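You operate a simulated robot arm through the tools that you are given. There is no shell and no other tool. Be economical: measure what you need, move in short steps, check, and stop when the job is done.

Carry out the task below with a simulated robot arm. There is one attempt and no reset: what you move stays moved.

Task
Put the purple brush from the rack bench on top of the brown carton three.

Only the result counts: the job must be done as asked and must still hold three seconds after the hand-in. Knocking over, shifting, dropping, spilling or breaking anything else fails it.

Robot
A 7-joint arm with a two-finger parallel gripper, fixed in place. Base frame: the origin is at the foot of the arm, x ahead of it, y to its left, z up; the work surface is at about z = 0.8. Units: m, rad, N and s.
With the tool pointing down near the work surface it reaches from about 0.3 to 0.7 m from the base axis. Its first joint turns from -1.152 to 1.152 rad. Payload 1.57 kg.
The tool frame sits at the grasp point between the pads (the TCP): z along the fingers, y along the line on which they close. The tips reach 0.03 m beyond it. Largest opening 0.11 m; finger width 0.024, thickness 0.012; the body of the gripper, 0.048 by 0.112 m, starts 0.078 m behind the TCP.
Orientation is told as [roll, pitch, yaw] about the base's x, y, z axes, in that order, counted from this pose: with the fingers straight down and closing along the base's y, the tool's x points along the base's -x, its y along +y and its z along -z.

Tools
- The arm moves only by the tool drive_tool. Its argument "plan" is one flat list of numbers, 7 for each row, row after row: the shift along the tool's x, y, z in m, then the turn, a rotation vector about the tool's x, y, z in rad, then the closure in counts, from 0 (fully open) to 255 (shut). In form: [tx, ty, tz, ax, ay, az, jaw, tx, ty, tz, ax, ay, az, jaw, ...]. A call has 1 to 12 rows; each row shifts and turns the commanded pose from where the row before left it, along the tool's axes as they then stand. Each row takes 0.2 s and may step no farther than 0.05 m and 0.15 rad from the row before; otherwise, or with a gripper value out of range, the whole call is refused. A pose out of reach is approached as far as the arm can. The call stops where the force on the tool passes 40 N (or 10 N more than at its start, if that is more) or the arm is blocked; 0.2 s more then pass. Each finger travels about 0.108 m/s and halts on what it meets, pressing with about 43 N; the grip force reading is that of the motor and also rises with nothing between the fingers. The clock runs only during rows and for 0.2 s after the last one: add rows that do not move to give the fingers time. The reply holds the time, the measured pose of the TCP, the force on the tool along the base axes, the opening and the grip force, in the units named above and with some noise, and new pictures: "views" is both (left out), scene, wrist or none.
- Cameras (640 x 400 px; columns grow to the right, rows downward): "scene" is fixed at [0.1659, -0.4106, 1.3677]; the picture's right is [0.71, -0.71, 0.00], its down [-0.59, -0.59, -0.55] and it looks along [0.39, 0.39, -0.84] (base axes); focal length 231 px, centre (320, 200). "wrist" rides on the gripper at [-0.036, 0, -0.08] in the tool frame; the picture's right is [0.00, -1.00, 0.00], its down [0.97, 0.00, -0.24] and it looks along [0.24, 0.00, 0.97] (tool axes); focal length 218 px, centre (320, 200). There is no depth. A picture from a camera that has moved, and an enlarged one, comes with that camera's place and axes in the base frame and with its lens. The place of the scene camera against the robot may be out by one fixed shift of up to 0.012 m in any direction.
- inspect(camera, box): a new picture of the part [left, top, right, bottom] of that camera's present view, enlarged. No time passes.
- close_job(): hands the job in; it is judged then, once.

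Work in short steps. Places have to be worked out from the pictures, the camera data and where the tool is seen: move nearer, look again, correct. Check each grasp and each placing, and mend what went wrong. You have 90 turns and 170 pictures in all, those below and enlarged ones among them. Open the gripper and draw the arm clear of the work before you hand the job in, unless the task says otherwise; then end with one line.

The tools are called after ">>>" by a JSON object that holds its "fn" and its "kwargs". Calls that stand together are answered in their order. drive_tool: Moves the arm, as the interface text tells. Its arguments: {"type":"object","properties":{"plan":{"type":"array","items":{"type":"number"}},"views":{"type":"string","enum":["both","scene","wrist","none"]}},"required":["plan"]} The other tools are called the same way: inspect (camera, box) takes an enlarged picture of a part of a camera's view; close_job () hands the job in.

At the start:

```text
time_s: 0.0
eef_pos: [0.3123, -0.1072, 1.1126]
ee_rot: [0.002, -0.001, -0.001]
ft_force: [0.2, 0.0, 0.1]
grip_width: 0.1098
grasp_force: 0.0
```

scene: 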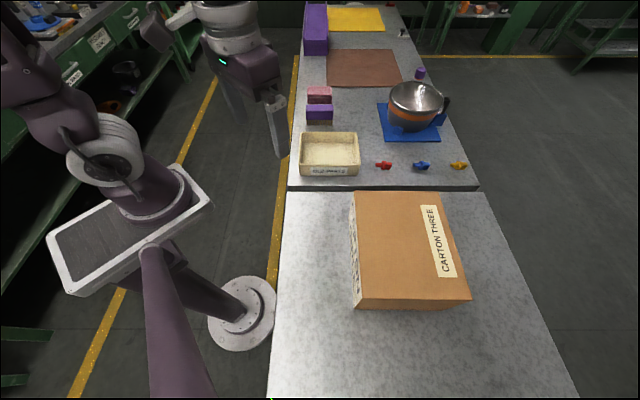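
wrist: 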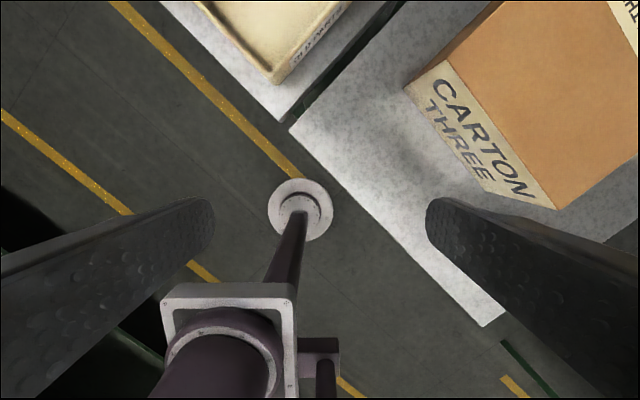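

I'll enlarge the scene to find the purple brush and the carton.

>>> {"fn": "inspect", "kwargs": {"camera": "scene", "box": [280, 60, 480, 185]}}

>>> {"fn": "inspect", "kwargs": {"camera": "scene", "box": [280, 0, 480, 125]}}

>>> {"fn": "inspect", "kwargs": {"camera": "scene", "box": [0, 0, 240, 150]}}

```text
3.20 times, centred on (380, 122) of scene
camera zoom: at [0.1659, -0.4106, 1.3677], right [0.71, -0.71, 0.0], down [-0.59, -0.59, -0.55], along [0.39, 0.39, -0.84], focal length 739 px, centre (128, 448)
```

zoom: 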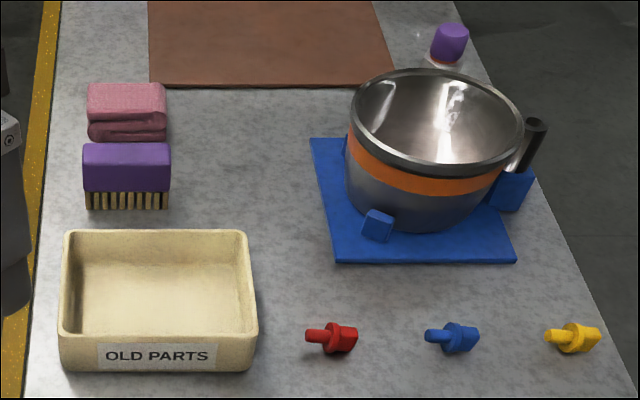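

```text
3.20 times, centred on (380, 62) of scene
camera zoom: at [0.1659, -0.4106, 1.3677], right [0.71, -0.71, 0.0], down [-0.59, -0.59, -0.55], along [0.39, 0.39, -0.84], focal length 739 px, centre (128, 640)
```

zoom: 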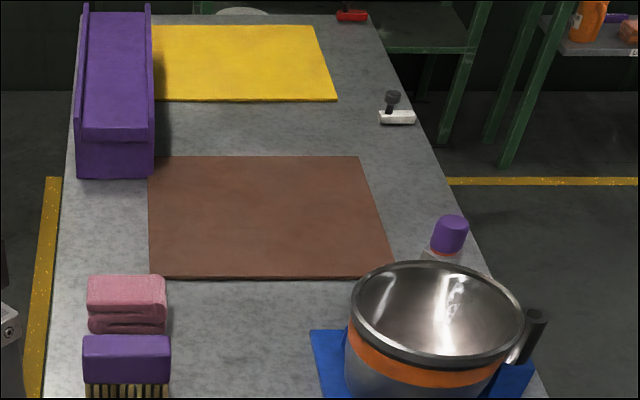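

```text
2.67 times, centred on (120, 75) of scene
camera zoom: at [0.1659, -0.4106, 1.3677], right [0.71, -0.71, 0.0], down [-0.59, -0.59, -0.55], along [0.39, 0.39, -0.84], focal length 616 px, centre (853, 533)
```

zoom: 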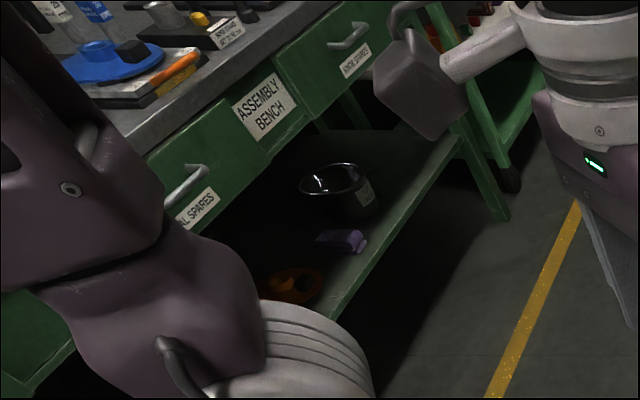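

The brush (purple with bristles) stands at about (0.69, 0.11), beside the pink cloth on the far bench. I move above and short of it, turn the wrist about 45° and look.

>>> {"fn": "drive_tool", "kwargs": {"plan": [-0.036, 0.027, 0.006, 0, 0, 0, 0, -0.036, 0.027, 0.006, 0, 0, 0, 0, -0.036, 0.027, 0.006, 0, 0, 0, 0, -0.036, 0.027, 0.006, 0, 0, 0, 0, -0.036, 0.027, 0.006, 0, 0, 0, 0, -0.036, 0.027, 0.006, 0, 0, 0, 0, -0.036, 0.027, 0.006, 0, 0, 0, 0, 0, 0, 0, 0, 0, 0.15, 0, 0, 0, 0, 0, 0, 0.15, 0, 0, 0, 0, 0, 0, 0.15, 0, 0, 0, 0, 0, 0, 0.15, 0, 0, 0, 0, 0, 0, 0.15, 0]}}

```text
time_s: 2.6
eef_pos: [0.5661, 0.0819, 1.07]
ee_rot: [-0.001, 0.002, -0.753]
ft_force: [0.0, -0.1, -0.5]
grip_width: 0.1099
grasp_force: 0.1
camera wrist: at [0.5912, 0.0571, 1.1515], right [-0.68, -0.73, 0.0], down [-0.71, 0.66, 0.24], along [-0.18, 0.16, -0.97], focal length 218 px, centre (320, 200)
```

scene: 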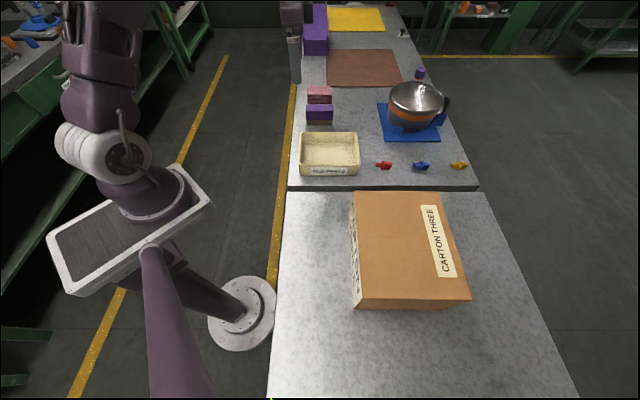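
wrist: 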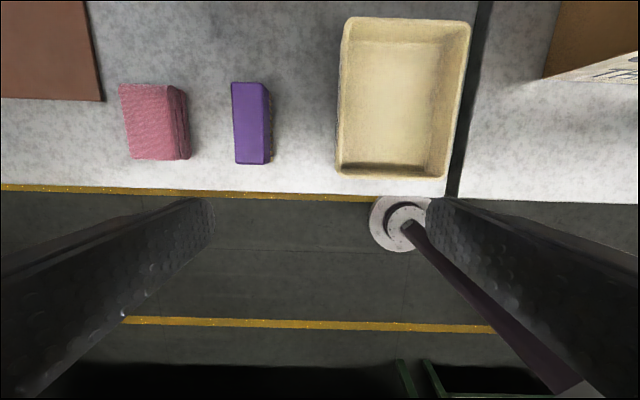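

The brush's top is about 0.038 × 0.10 m, at about (0.675, 0.10, 0.86), with its narrow side along the tool's y. I trim the yaw, move over it and descend to about 0.97, with the jaws narrowed a little to clear the cloth.

>>> {"fn": "drive_tool", "kwargs": {"plan": [0, 0, 0, 0, 0, 0.033, 60, -0.02, 0.031, 0.02, 0, 0, 0, 60, -0.02, 0.031, 0.02, 0, 0, 0, 60, -0.02, 0.031, 0.02, 0, 0, 0, 60, 0, 0, 0.02, 0, 0, 0, 60, 0, 0, 0.02, 0, 0, 0, 60]}}

```text
time_s: 4.0
eef_pos: [0.6737, 0.1063, 0.9683]
ee_rot: [0.0, 0.001, -0.785]
ft_force: [0.3, -0.1, 0.3]
grip_width: 0.0842
grasp_force: 0.0
out of reach, approached as far as the arm can: row 4
camera wrist: at [0.6996, 0.0796, 1.0496], right [-0.71, -0.71, 0.0], down [-0.69, 0.68, 0.24], along [-0.17, 0.17, -0.97], focal length 218 px, centre (320, 200)
```

scene: 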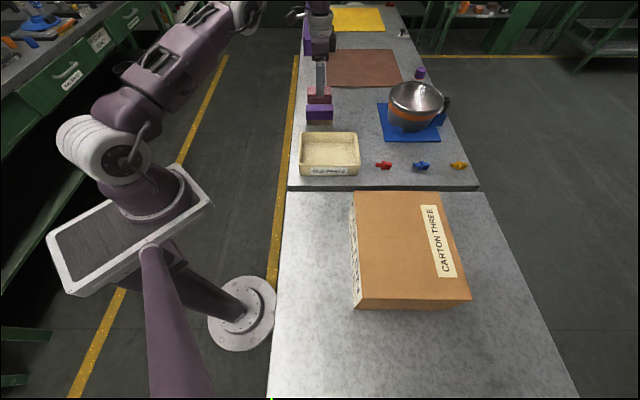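
wrist: 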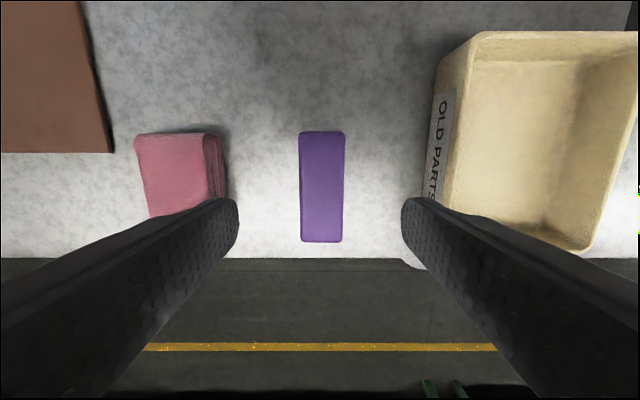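

The brush is centred between the fingers to within a few mm, and the fingers clear the cloth and the tray. I descend to TCP z ≈ 0.85.

>>> {"fn": "drive_tool", "kwargs": {"plan": [-0.001, -0.002, 0.03, 0, 0, 0, 60, 0, 0, 0.03, 0, 0, 0, 60, 0, 0, 0.03, 0, 0, 0, 60, 0, 0, 0.028, 0, 0, 0, 60, 0, 0, 0, 0, 0, 0, 60]}}

```text
time_s: 5.2
eef_pos: [0.6732, 0.1034, 0.8513]
ee_rot: [0.0, 0.0, -0.783]
ft_force: [0.0, 0.9, 0.4]
grip_width: 0.0842
grasp_force: 0.0
camera wrist: at [0.6986, 0.0783, 0.9327], right [-0.7, -0.71, 0.0], down [-0.69, 0.68, 0.24], along [-0.17, 0.17, -0.97], focal length 218 px, centre (320, 200)
```

scene: 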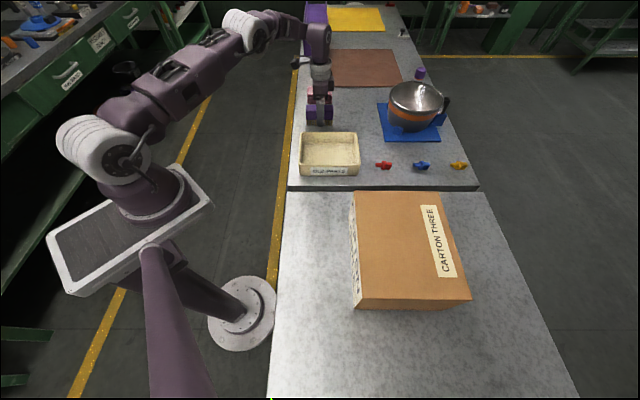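
wrist: 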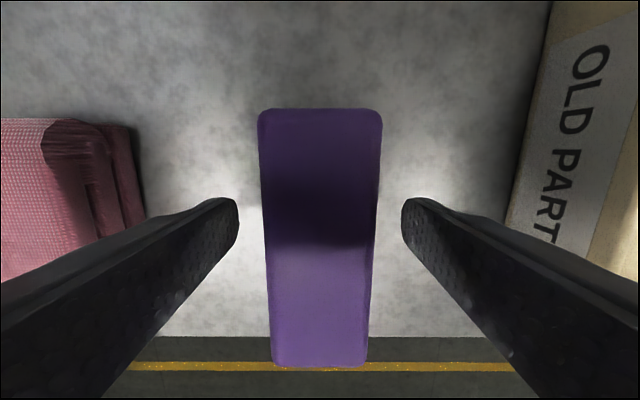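

The brush is centred, with its top at about 0.857. I go 6 mm lower and close.

>>> {"fn": "drive_tool", "kwargs": {"plan": [0, 0, 0.006, 0, 0, 0, 60, 0, 0, 0, 0, 0, 0, 150, 0, 0, 0, 0, 0, 0, 200, 0, 0, 0, 0, 0, 0, 220, 0, 0, 0, 0, 0, 0, 220], "views": "wrist"}}

```text
time_s: 6.4
eef_pos: [0.6738, 0.104, 0.8452]
ee_rot: [0.0, -0.001, -0.781]
ft_force: [-0.5, -0.3, -0.1]
grip_width: 0.0396
grasp_force: 42.8
camera wrist: at [0.6989, 0.0785, 0.9269], right [-0.7, -0.71, 0.0], down [-0.69, 0.68, 0.24], along [-0.17, 0.17, -0.97], focal length 218 px, centre (320, 200)
```

wrist: 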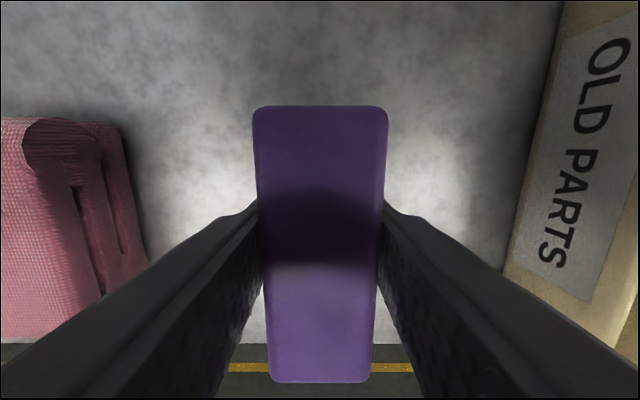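

Gripped firmly (width 0.0396 m). I lift straight up first and check.

>>> {"fn": "drive_tool", "kwargs": {"plan": [0, 0, -0.02, 0, 0, 0, 220, 0, 0, -0.03, 0, 0, 0, 220, 0, 0, -0.035, 0, 0, 0, 220, 0, 0, -0.035, 0, 0, 0, 220]}}

```text
time_s: 7.4
eef_pos: [0.673, 0.1043, 0.9669]
ee_rot: [0.0, -0.001, -0.782]
ft_force: [0.6, -0.4, -0.1]
grip_width: 0.0153
grasp_force: 0.1
camera wrist: at [0.6986, 0.0778, 1.0476], right [-0.7, -0.71, 0.0], down [-0.69, 0.68, 0.24], along [-0.17, 0.17, -0.97], focal length 218 px, centre (320, 200)
```

scene: 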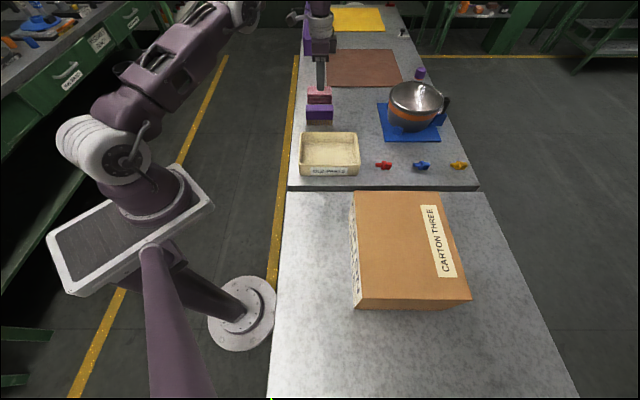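
wrist: 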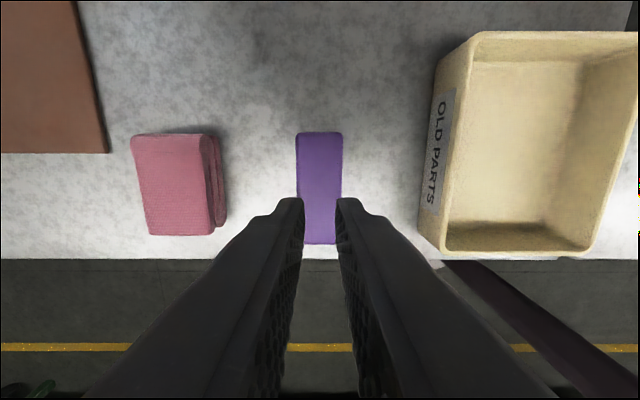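

The brush slipped out but still stands where it was. I look at its shape before regrasping.

>>> {"fn": "inspect", "kwargs": {"camera": "scene", "box": [290, 80, 354, 130]}}

>>> {"fn": "inspect", "kwargs": {"camera": "wrist", "box": [240, 110, 400, 260]}}

```text
8.00 times, centred on (322, 105) of scene
camera zoom: at [0.1659, -0.4106, 1.3677], right [0.71, -0.71, 0.0], down [-0.59, -0.59, -0.55], along [0.39, 0.39, -0.84], focal length 1848 px, centre (304, 960)
```

zoom: 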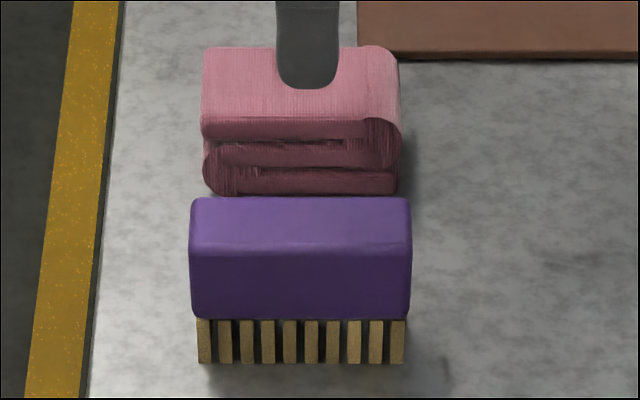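

```text
2.67 times, centred on (320, 185) of wrist
camera zoom: at [0.6986, 0.0778, 1.0476], right [-0.7, -0.71, 0.0], down [-0.69, 0.68, 0.24], along [-0.17, 0.17, -0.97], focal length 582 px, centre (320, 240)
```

zoom: 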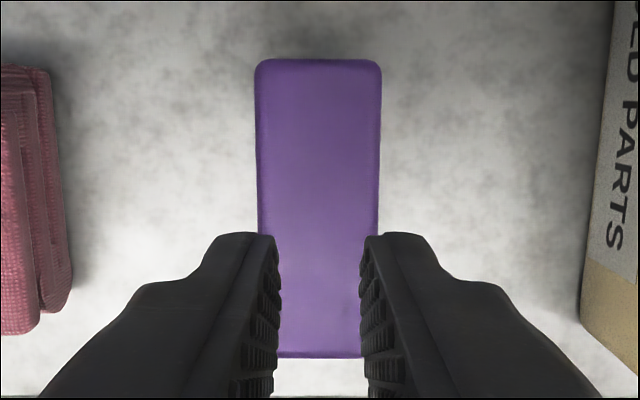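

The brush is a 0.04 m wide block standing upright, unmoved. I open again and descend lower to z ≈ 0.838, so the pads cover its whole side, then squeeze fully.

>>> {"fn": "drive_tool", "kwargs": {"plan": [0, 0, 0, 0, 0, 0, 60, 0, 0, 0, 0, 0, 0, 60, 0, 0, 0.03, 0, 0, 0, 60, 0, 0, 0.03, 0, 0, 0, 60, 0, 0, 0.03, 0, 0, 0, 60, 0, 0, 0.025, 0, 0, 0, 60, 0, 0, 0.014, 0, 0, 0, 60, 0, 0, 0, 0, 0, 0, 60], "views": "wrist"}}

```text
time_s: 9.2
eef_pos: [0.6752, 0.1037, 0.8389]
ee_rot: [-0.002, 0.001, -0.782]
ft_force: [0.1, -0.2, 0.4]
grip_width: 0.0842
grasp_force: 0.2
camera wrist: at [0.6989, 0.0788, 0.9188], right [-0.7, -0.71, 0.0], down [-0.69, 0.68, 0.24], along [-0.17, 0.17, -0.97], focal length 218 px, centre (320, 200)
```

wrist: 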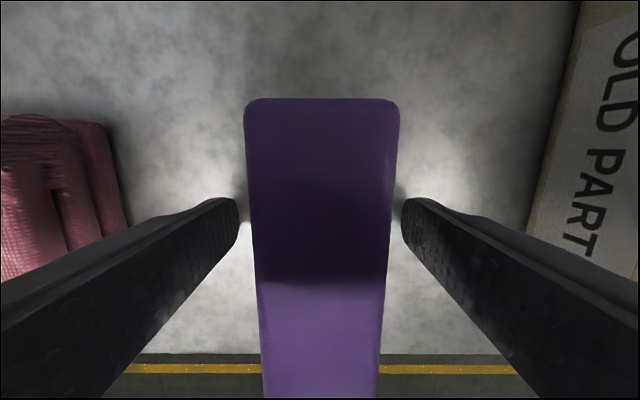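

Still centred. I close fully, dwell, then lift gently by 1 cm and check.

>>> {"fn": "drive_tool", "kwargs": {"plan": [0, 0, 0, 0, 0, 0, 150, 0, 0, 0, 0, 0, 0, 255, 0, 0, 0, 0, 0, 0, 255, 0, 0, 0, 0, 0, 0, 255, 0, 0, 0, 0, 0, 0, 255, 0, 0, -0.002, 0, 0, 0, 255, 0, 0, -0.002, 0, 0, 0, 255, 0, 0, -0.003, 0, 0, 0, 255, 0, 0, -0.003, 0, 0, 0, 255]}}

```text
time_s: 11.2
eef_pos: [0.6732, 0.1043, 0.8475]
ee_rot: [-0.001, 0.0, -0.782]
ft_force: [0.5, 0.0, -0.7]
grip_width: 0.0395
grasp_force: 42.5
camera wrist: at [0.6981, 0.0784, 0.9285], right [-0.7, -0.71, 0.0], down [-0.69, 0.68, 0.24], along [-0.17, 0.17, -0.97], focal length 218 px, centre (320, 200)
```

scene: 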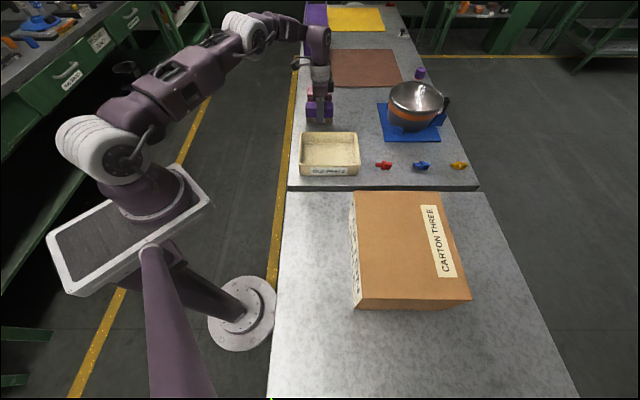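
wrist: 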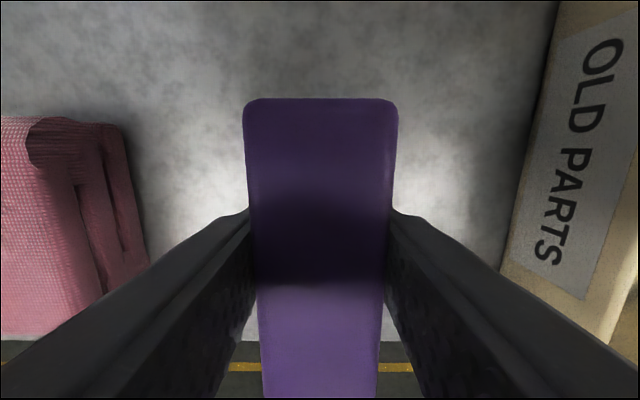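

The brush is unchanged in the wrist view while the bench drops away, so it is rising with the gripper now. I continue lifting gently.

>>> {"fn": "drive_tool", "kwargs": {"plan": [0, 0, -0.004, 0, 0, 0, 255, 0, 0, -0.006, 0, 0, 0, 255, 0, 0, -0.008, 0, 0, 0, 255, 0, 0, -0.01, 0, 0, 0, 255, 0, 0, -0.01, 0, 0, 0, 255, 0, 0, -0.01, 0, 0, 0, 255, 0, 0, -0.008, 0, 0, 0, 255, 0, 0, -0.004, 0, 0, 0, 255]}}

```text
time_s: 13.0
eef_pos: [0.6733, 0.1045, 0.9077]
ee_rot: [0.0, -0.001, -0.782]
ft_force: [0.8, -0.2, -0.7]
grip_width: 0.0395
grasp_force: 43.2
camera wrist: at [0.6987, 0.0779, 0.9887], right [-0.7, -0.71, 0.0], down [-0.69, 0.68, 0.24], along [-0.17, 0.17, -0.97], focal length 218 px, centre (320, 200)
```

scene: 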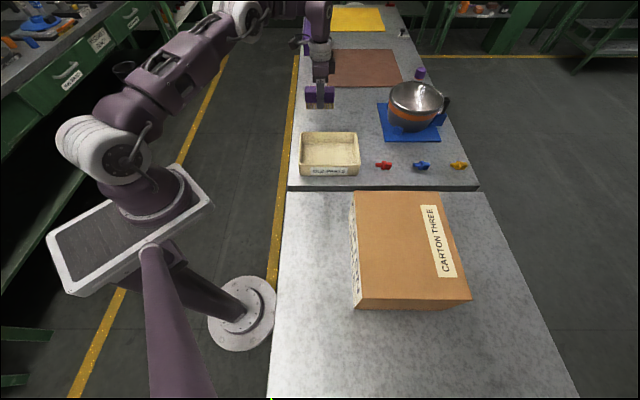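
wrist: 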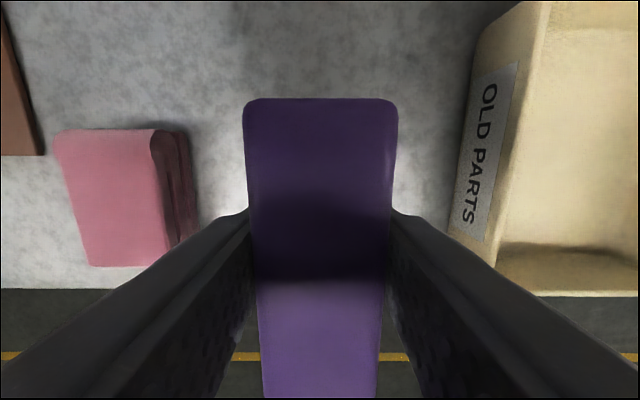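

Held without slip. I lift a bit more, then start moving gently toward the carton.

>>> {"fn": "drive_tool", "kwargs": {"plan": [0, 0, -0.008, 0, 0, 0, 255, 0, 0, -0.014, 0, 0, 0, 255, 0, 0, -0.014, 0, 0, 0, 255, 0, -0.01, -0.014, 0, 0, 0, 255, -0.006, -0.018, -0.014, 0, 0, 0, 255, -0.01, -0.028, -0.014, 0, 0, 0, 255, -0.01, -0.03, -0.014, 0, 0, 0, 255, -0.01, -0.03, -0.01, 0, 0, 0, 255, -0.01, -0.03, -0.008, 0, 0, 0, 255, -0.01, -0.03, 0, 0, 0, 0, 255, -0.006, -0.02, 0, 0, 0, 0, 255, -0.003, -0.01, 0, 0, 0, 0, 255]}}

```text
time_s: 15.6
eef_pos: [0.5742, -0.0869, 1.0184]
ee_rot: [0.0, -0.001, -0.783]
ft_force: [-0.4, -0.3, -1.0]
grip_width: 0.0393
grasp_force: 42.6
camera wrist: at [0.5999, -0.1131, 1.0978], right [-0.7, -0.71, 0.0], down [-0.69, 0.68, 0.24], along [-0.17, 0.17, -0.97], focal length 218 px, centre (320, 200)
```

scene: 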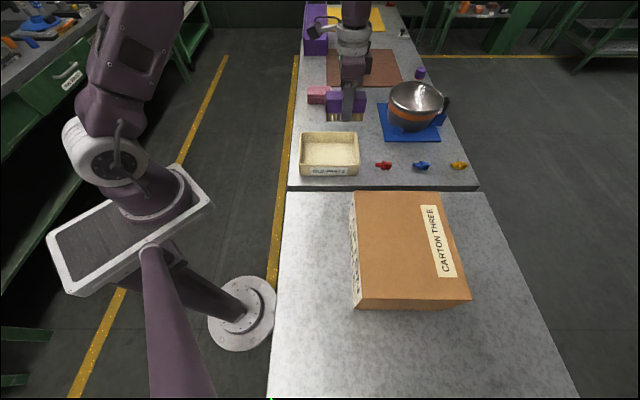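
wrist: 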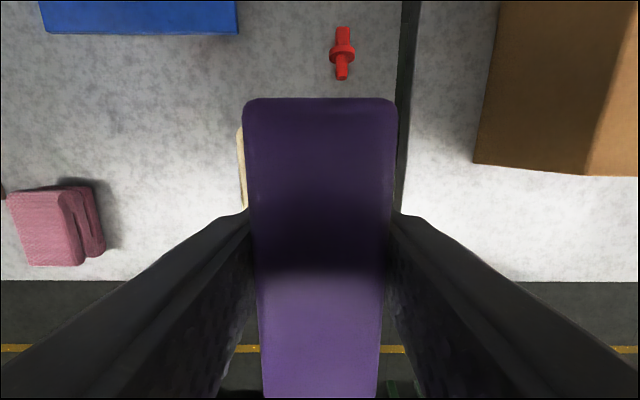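

Good hold. About (-0.11, -0.32) in tool axes remains to the carton's centre; I raise a little more and go on.

>>> {"fn": "drive_tool", "kwargs": {"plan": [-0.003, -0.012, -0.006, 0, 0, 0, 255, -0.006, -0.022, -0.01, 0, 0, 0, 255, -0.01, -0.03, -0.01, 0, 0, 0, 255, -0.011, -0.032, -0.006, 0, 0, 0, 255, -0.012, -0.032, 0, 0, 0, 0, 255, -0.012, -0.032, 0, 0, 0, 0, 255, -0.012, -0.032, 0, 0, 0, 0, 255, -0.012, -0.032, 0, 0, 0, 0, 255, -0.012, -0.032, 0, 0, 0, 0, 255, -0.01, -0.03, 0, 0, 0, 0, 255, -0.008, -0.022, 0, 0, 0, 0, 255, -0.004, -0.012, 0, 0, 0, 0, 255]}}

```text
time_s: 18.2
eef_pos: [0.4281, -0.3937, 1.049]
ee_rot: [0.001, -0.001, -0.781]
ft_force: [0.5, -0.1, -0.7]
grip_width: 0.0395
grasp_force: 43.0
camera wrist: at [0.4539, -0.4198, 1.129], right [-0.71, -0.71, 0.0], down [-0.69, 0.68, 0.24], along [-0.17, 0.17, -0.97], focal length 218 px, centre (320, 200)
```

scene: 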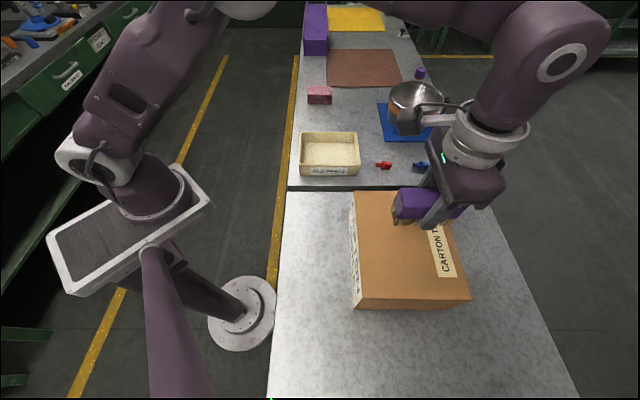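
wrist: 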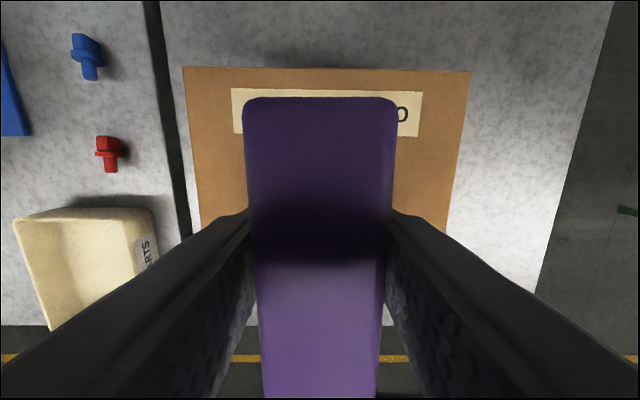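

The wrist view confirms the brush is centred over the carton in both directions (far edge ~0.10 m away). I descend to about z = 0.98.

>>> {"fn": "drive_tool", "kwargs": {"plan": [0, 0, 0.006, 0, 0, 0, 255, 0, 0, 0.011, 0, 0, 0, 255, 0, 0, 0.012, 0, 0, 0, 255, 0, 0, 0.012, 0, 0, 0, 255, 0, 0, 0.012, 0, 0, 0, 255, 0, 0, 0.01, 0, 0, 0, 255, 0, 0, 0.005, 0, 0, 0, 255]}}

>>> {"fn": "inspect", "kwargs": {"camera": "scene", "box": [340, 170, 500, 320]}}

```text
time_s: 19.8
eef_pos: [0.4276, -0.3922, 0.9811]
ee_rot: [0.0, 0.001, -0.782]
ft_force: [-0.1, 0.7, -1.5]
grip_width: 0.0396
grasp_force: 42.8
camera wrist: at [0.4531, -0.4196, 1.0618], right [-0.7, -0.71, 0.0], down [-0.69, 0.68, 0.24], along [-0.17, 0.17, -0.97], focal length 218 px, centre (320, 200)
```

scene: 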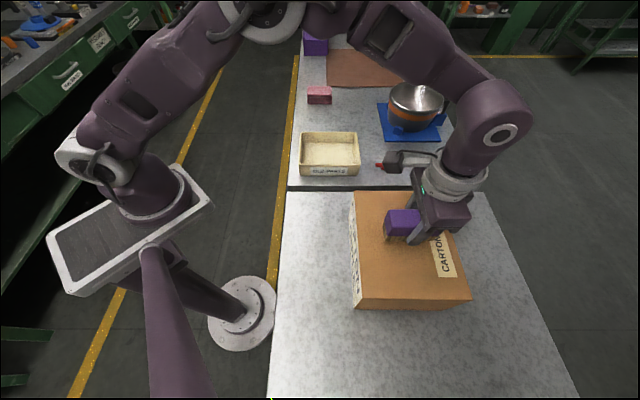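
wrist: 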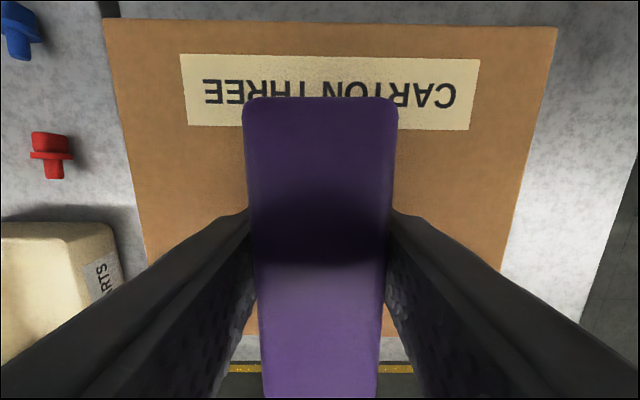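

```text
2.67 times, centred on (420, 245) of scene
camera zoom: at [0.1659, -0.4106, 1.3677], right [0.71, -0.71, 0.0], down [-0.59, -0.59, -0.55], along [0.39, 0.39, -0.84], focal length 616 px, centre (53, 80)
```

zoom: 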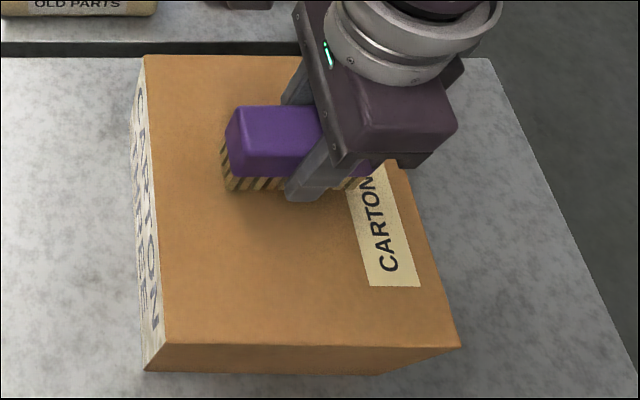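

The carton top comes out at ≈ 0.927, so the bristles should touch at TCP z ≈ 0.966. I lower in small steps and watch the force.

>>> {"fn": "drive_tool", "kwargs": {"plan": [0, 0, 0.004, 0, 0, 0, 255, 0, 0, 0.004, 0, 0, 0, 255, 0, 0, 0.003, 0, 0, 0, 255, 0, 0, 0.001, 0, 0, 0, 255], "views": "none"}}

>>> {"fn": "inspect", "kwargs": {"camera": "scene", "box": [380, 190, 450, 250]}}

```text
time_s: 20.8
eef_pos: [0.4271, -0.3947, 0.9686]
ee_rot: [0.002, 0.001, -0.781]
ft_force: [0.5, 0.0, -0.4]
grip_width: 0.0394
grasp_force: 42.8
```

```text
6.67 times, centred on (415, 220) of scene
camera zoom: at [0.1659, -0.4106, 1.3677], right [0.71, -0.71, 0.0], down [-0.59, -0.59, -0.55], along [0.39, 0.39, -0.84], focal length 1540 px, centre (-313, 67)
```

zoom: 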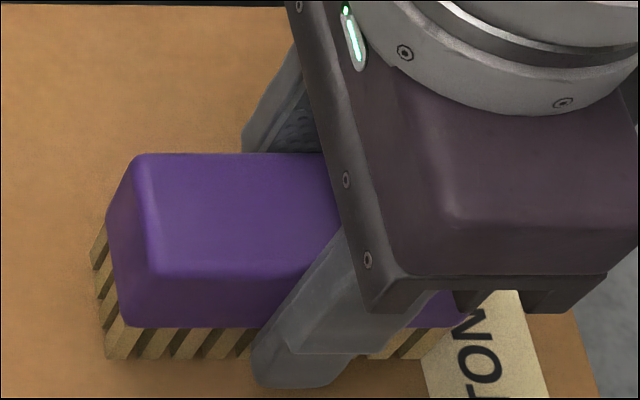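

No contact yet. I lower in 1 mm steps.

>>> {"fn": "drive_tool", "kwargs": {"plan": [0, 0, 0.001, 0, 0, 0, 255, 0, 0, 0.001, 0, 0, 0, 255, 0, 0, 0.001, 0, 0, 0, 255, 0, 0, 0, 0, 0, 0, 255], "views": "none"}}

```text
time_s: 21.8
eef_pos: [0.4276, -0.3945, 0.9676]
ee_rot: [0.001, -0.002, -0.781]
ft_force: [-3.6, 3.8, 35.4]
grip_width: 0.0397
grasp_force: 43.5
```

Contact at z ≈ 0.968 (35 N). I back off 2 mm to relieve the load, then open gradually.

>>> {"fn": "drive_tool", "kwargs": {"plan": [0, 0, -0.002, 0, 0, 0, 255, 0, 0, 0, 0, 0, 0, 255, 0, 0, 0, 0, 0, 0, 150, 0, 0, 0, 0, 0, 0, 120, 0, 0, 0, 0, 0, 0, 60, 0, 0, 0, 0, 0, 0, 60]}}

```text
time_s: 23.2
eef_pos: [0.4272, -0.3935, 0.9673]
ee_rot: [0.0, 0.0, -0.781]
ft_force: [0.4, -0.4, 0.0]
grip_width: 0.0839
grasp_force: 0.0
camera wrist: at [0.4528, -0.4194, 1.0488], right [-0.7, -0.71, 0.0], down [-0.69, 0.68, 0.24], along [-0.17, 0.17, -0.97], focal length 218 px, centre (320, 200)
```

scene: 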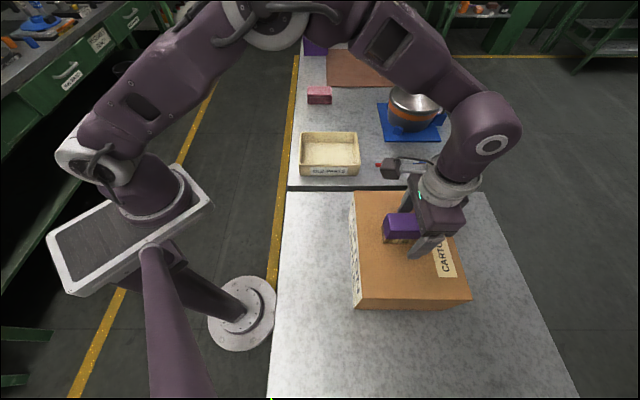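
wrist: 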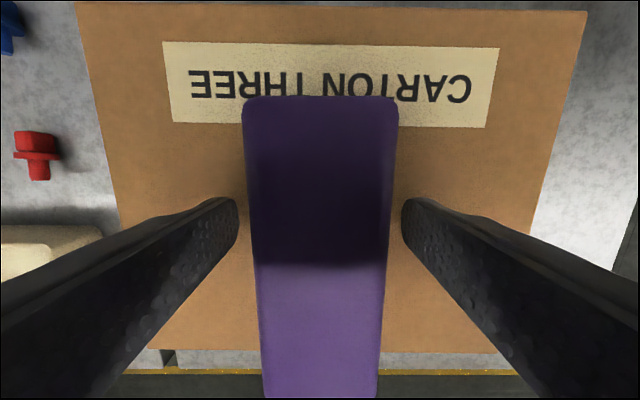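

The brush stands free between the open fingers. I raise the arm straight up, then draw back toward the base.

>>> {"fn": "drive_tool", "kwargs": {"plan": [0, 0, -0.01, 0, 0, 0, 60, 0, 0, -0.02, 0, 0, 0, 60, 0, 0, -0.03, 0, 0, 0, 60, 0, 0, -0.03, 0, 0, 0, 60, 0, 0, -0.03, 0, 0, 0, 60, 0, 0, -0.02, 0, 0, 0, 60, 0.03, 0, 0, 0, 0, 0, 60, 0.035, 0, 0, 0, 0, 0, 60, 0.035, 0, 0, 0, 0, 0, 60, 0.035, 0, 0, 0, 0, 0, 60, 0.03, 0, 0, 0, 0, 0, 60, 0, 0, 0, 0, 0, 0, 60]}}

>>> {"fn": "inspect", "kwargs": {"camera": "scene", "box": [340, 170, 500, 320]}}

```text
time_s: 25.8
eef_pos: [0.3097, -0.2759, 1.1077]
ee_rot: [-0.001, -0.001, -0.782]
ft_force: [0.2, 0.4, -0.2]
grip_width: 0.0842
grasp_force: 0.1
camera wrist: at [0.3345, -0.3026, 1.1892], right [-0.7, -0.71, 0.0], down [-0.69, 0.68, 0.24], along [-0.17, 0.17, -0.97], focal length 218 px, centre (320, 200)
```

scene: 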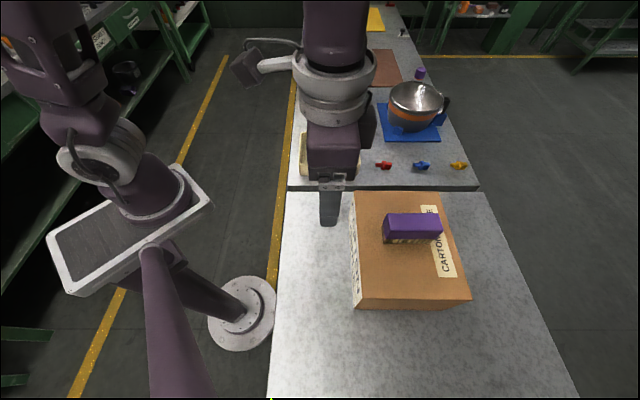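
wrist: 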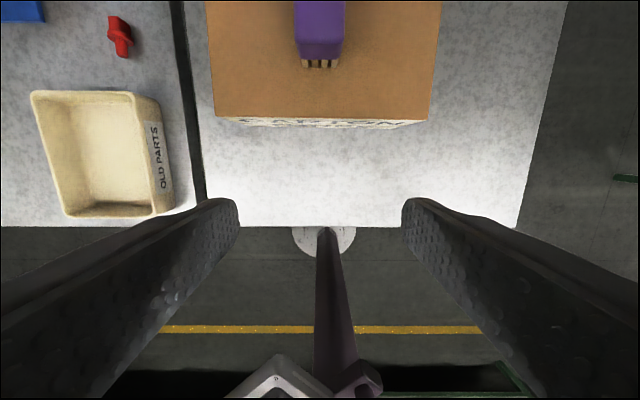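

```text
2.67 times, centred on (420, 245) of scene
camera zoom: at [0.1659, -0.4105, 1.3677], right [0.71, -0.71, 0.0], down [-0.59, -0.59, -0.55], along [0.39, 0.39, -0.84], focal length 616 px, centre (53, 80)
```

zoom: 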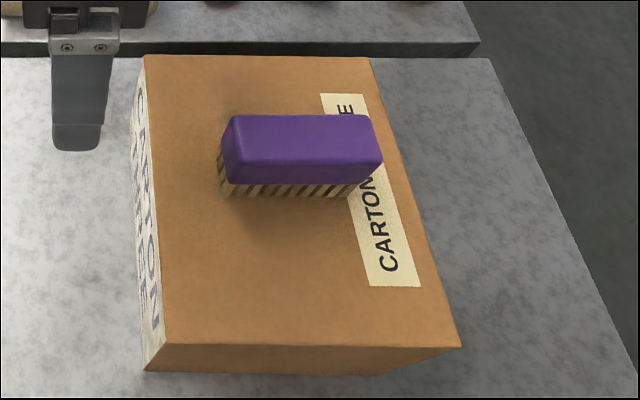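

The brush stands upright on carton three, nothing else has moved, and the arm is clear with the gripper open. I hand in.

>>> {"fn": "close_job", "kwargs": {}}

```text
The job is handed in.
```

The purple brush is standing upright on top of carton three. It slipped out of the first grasp onto its own spot, and a lower, slower second grasp carried it over. In the last pictures nothing else had shifted.
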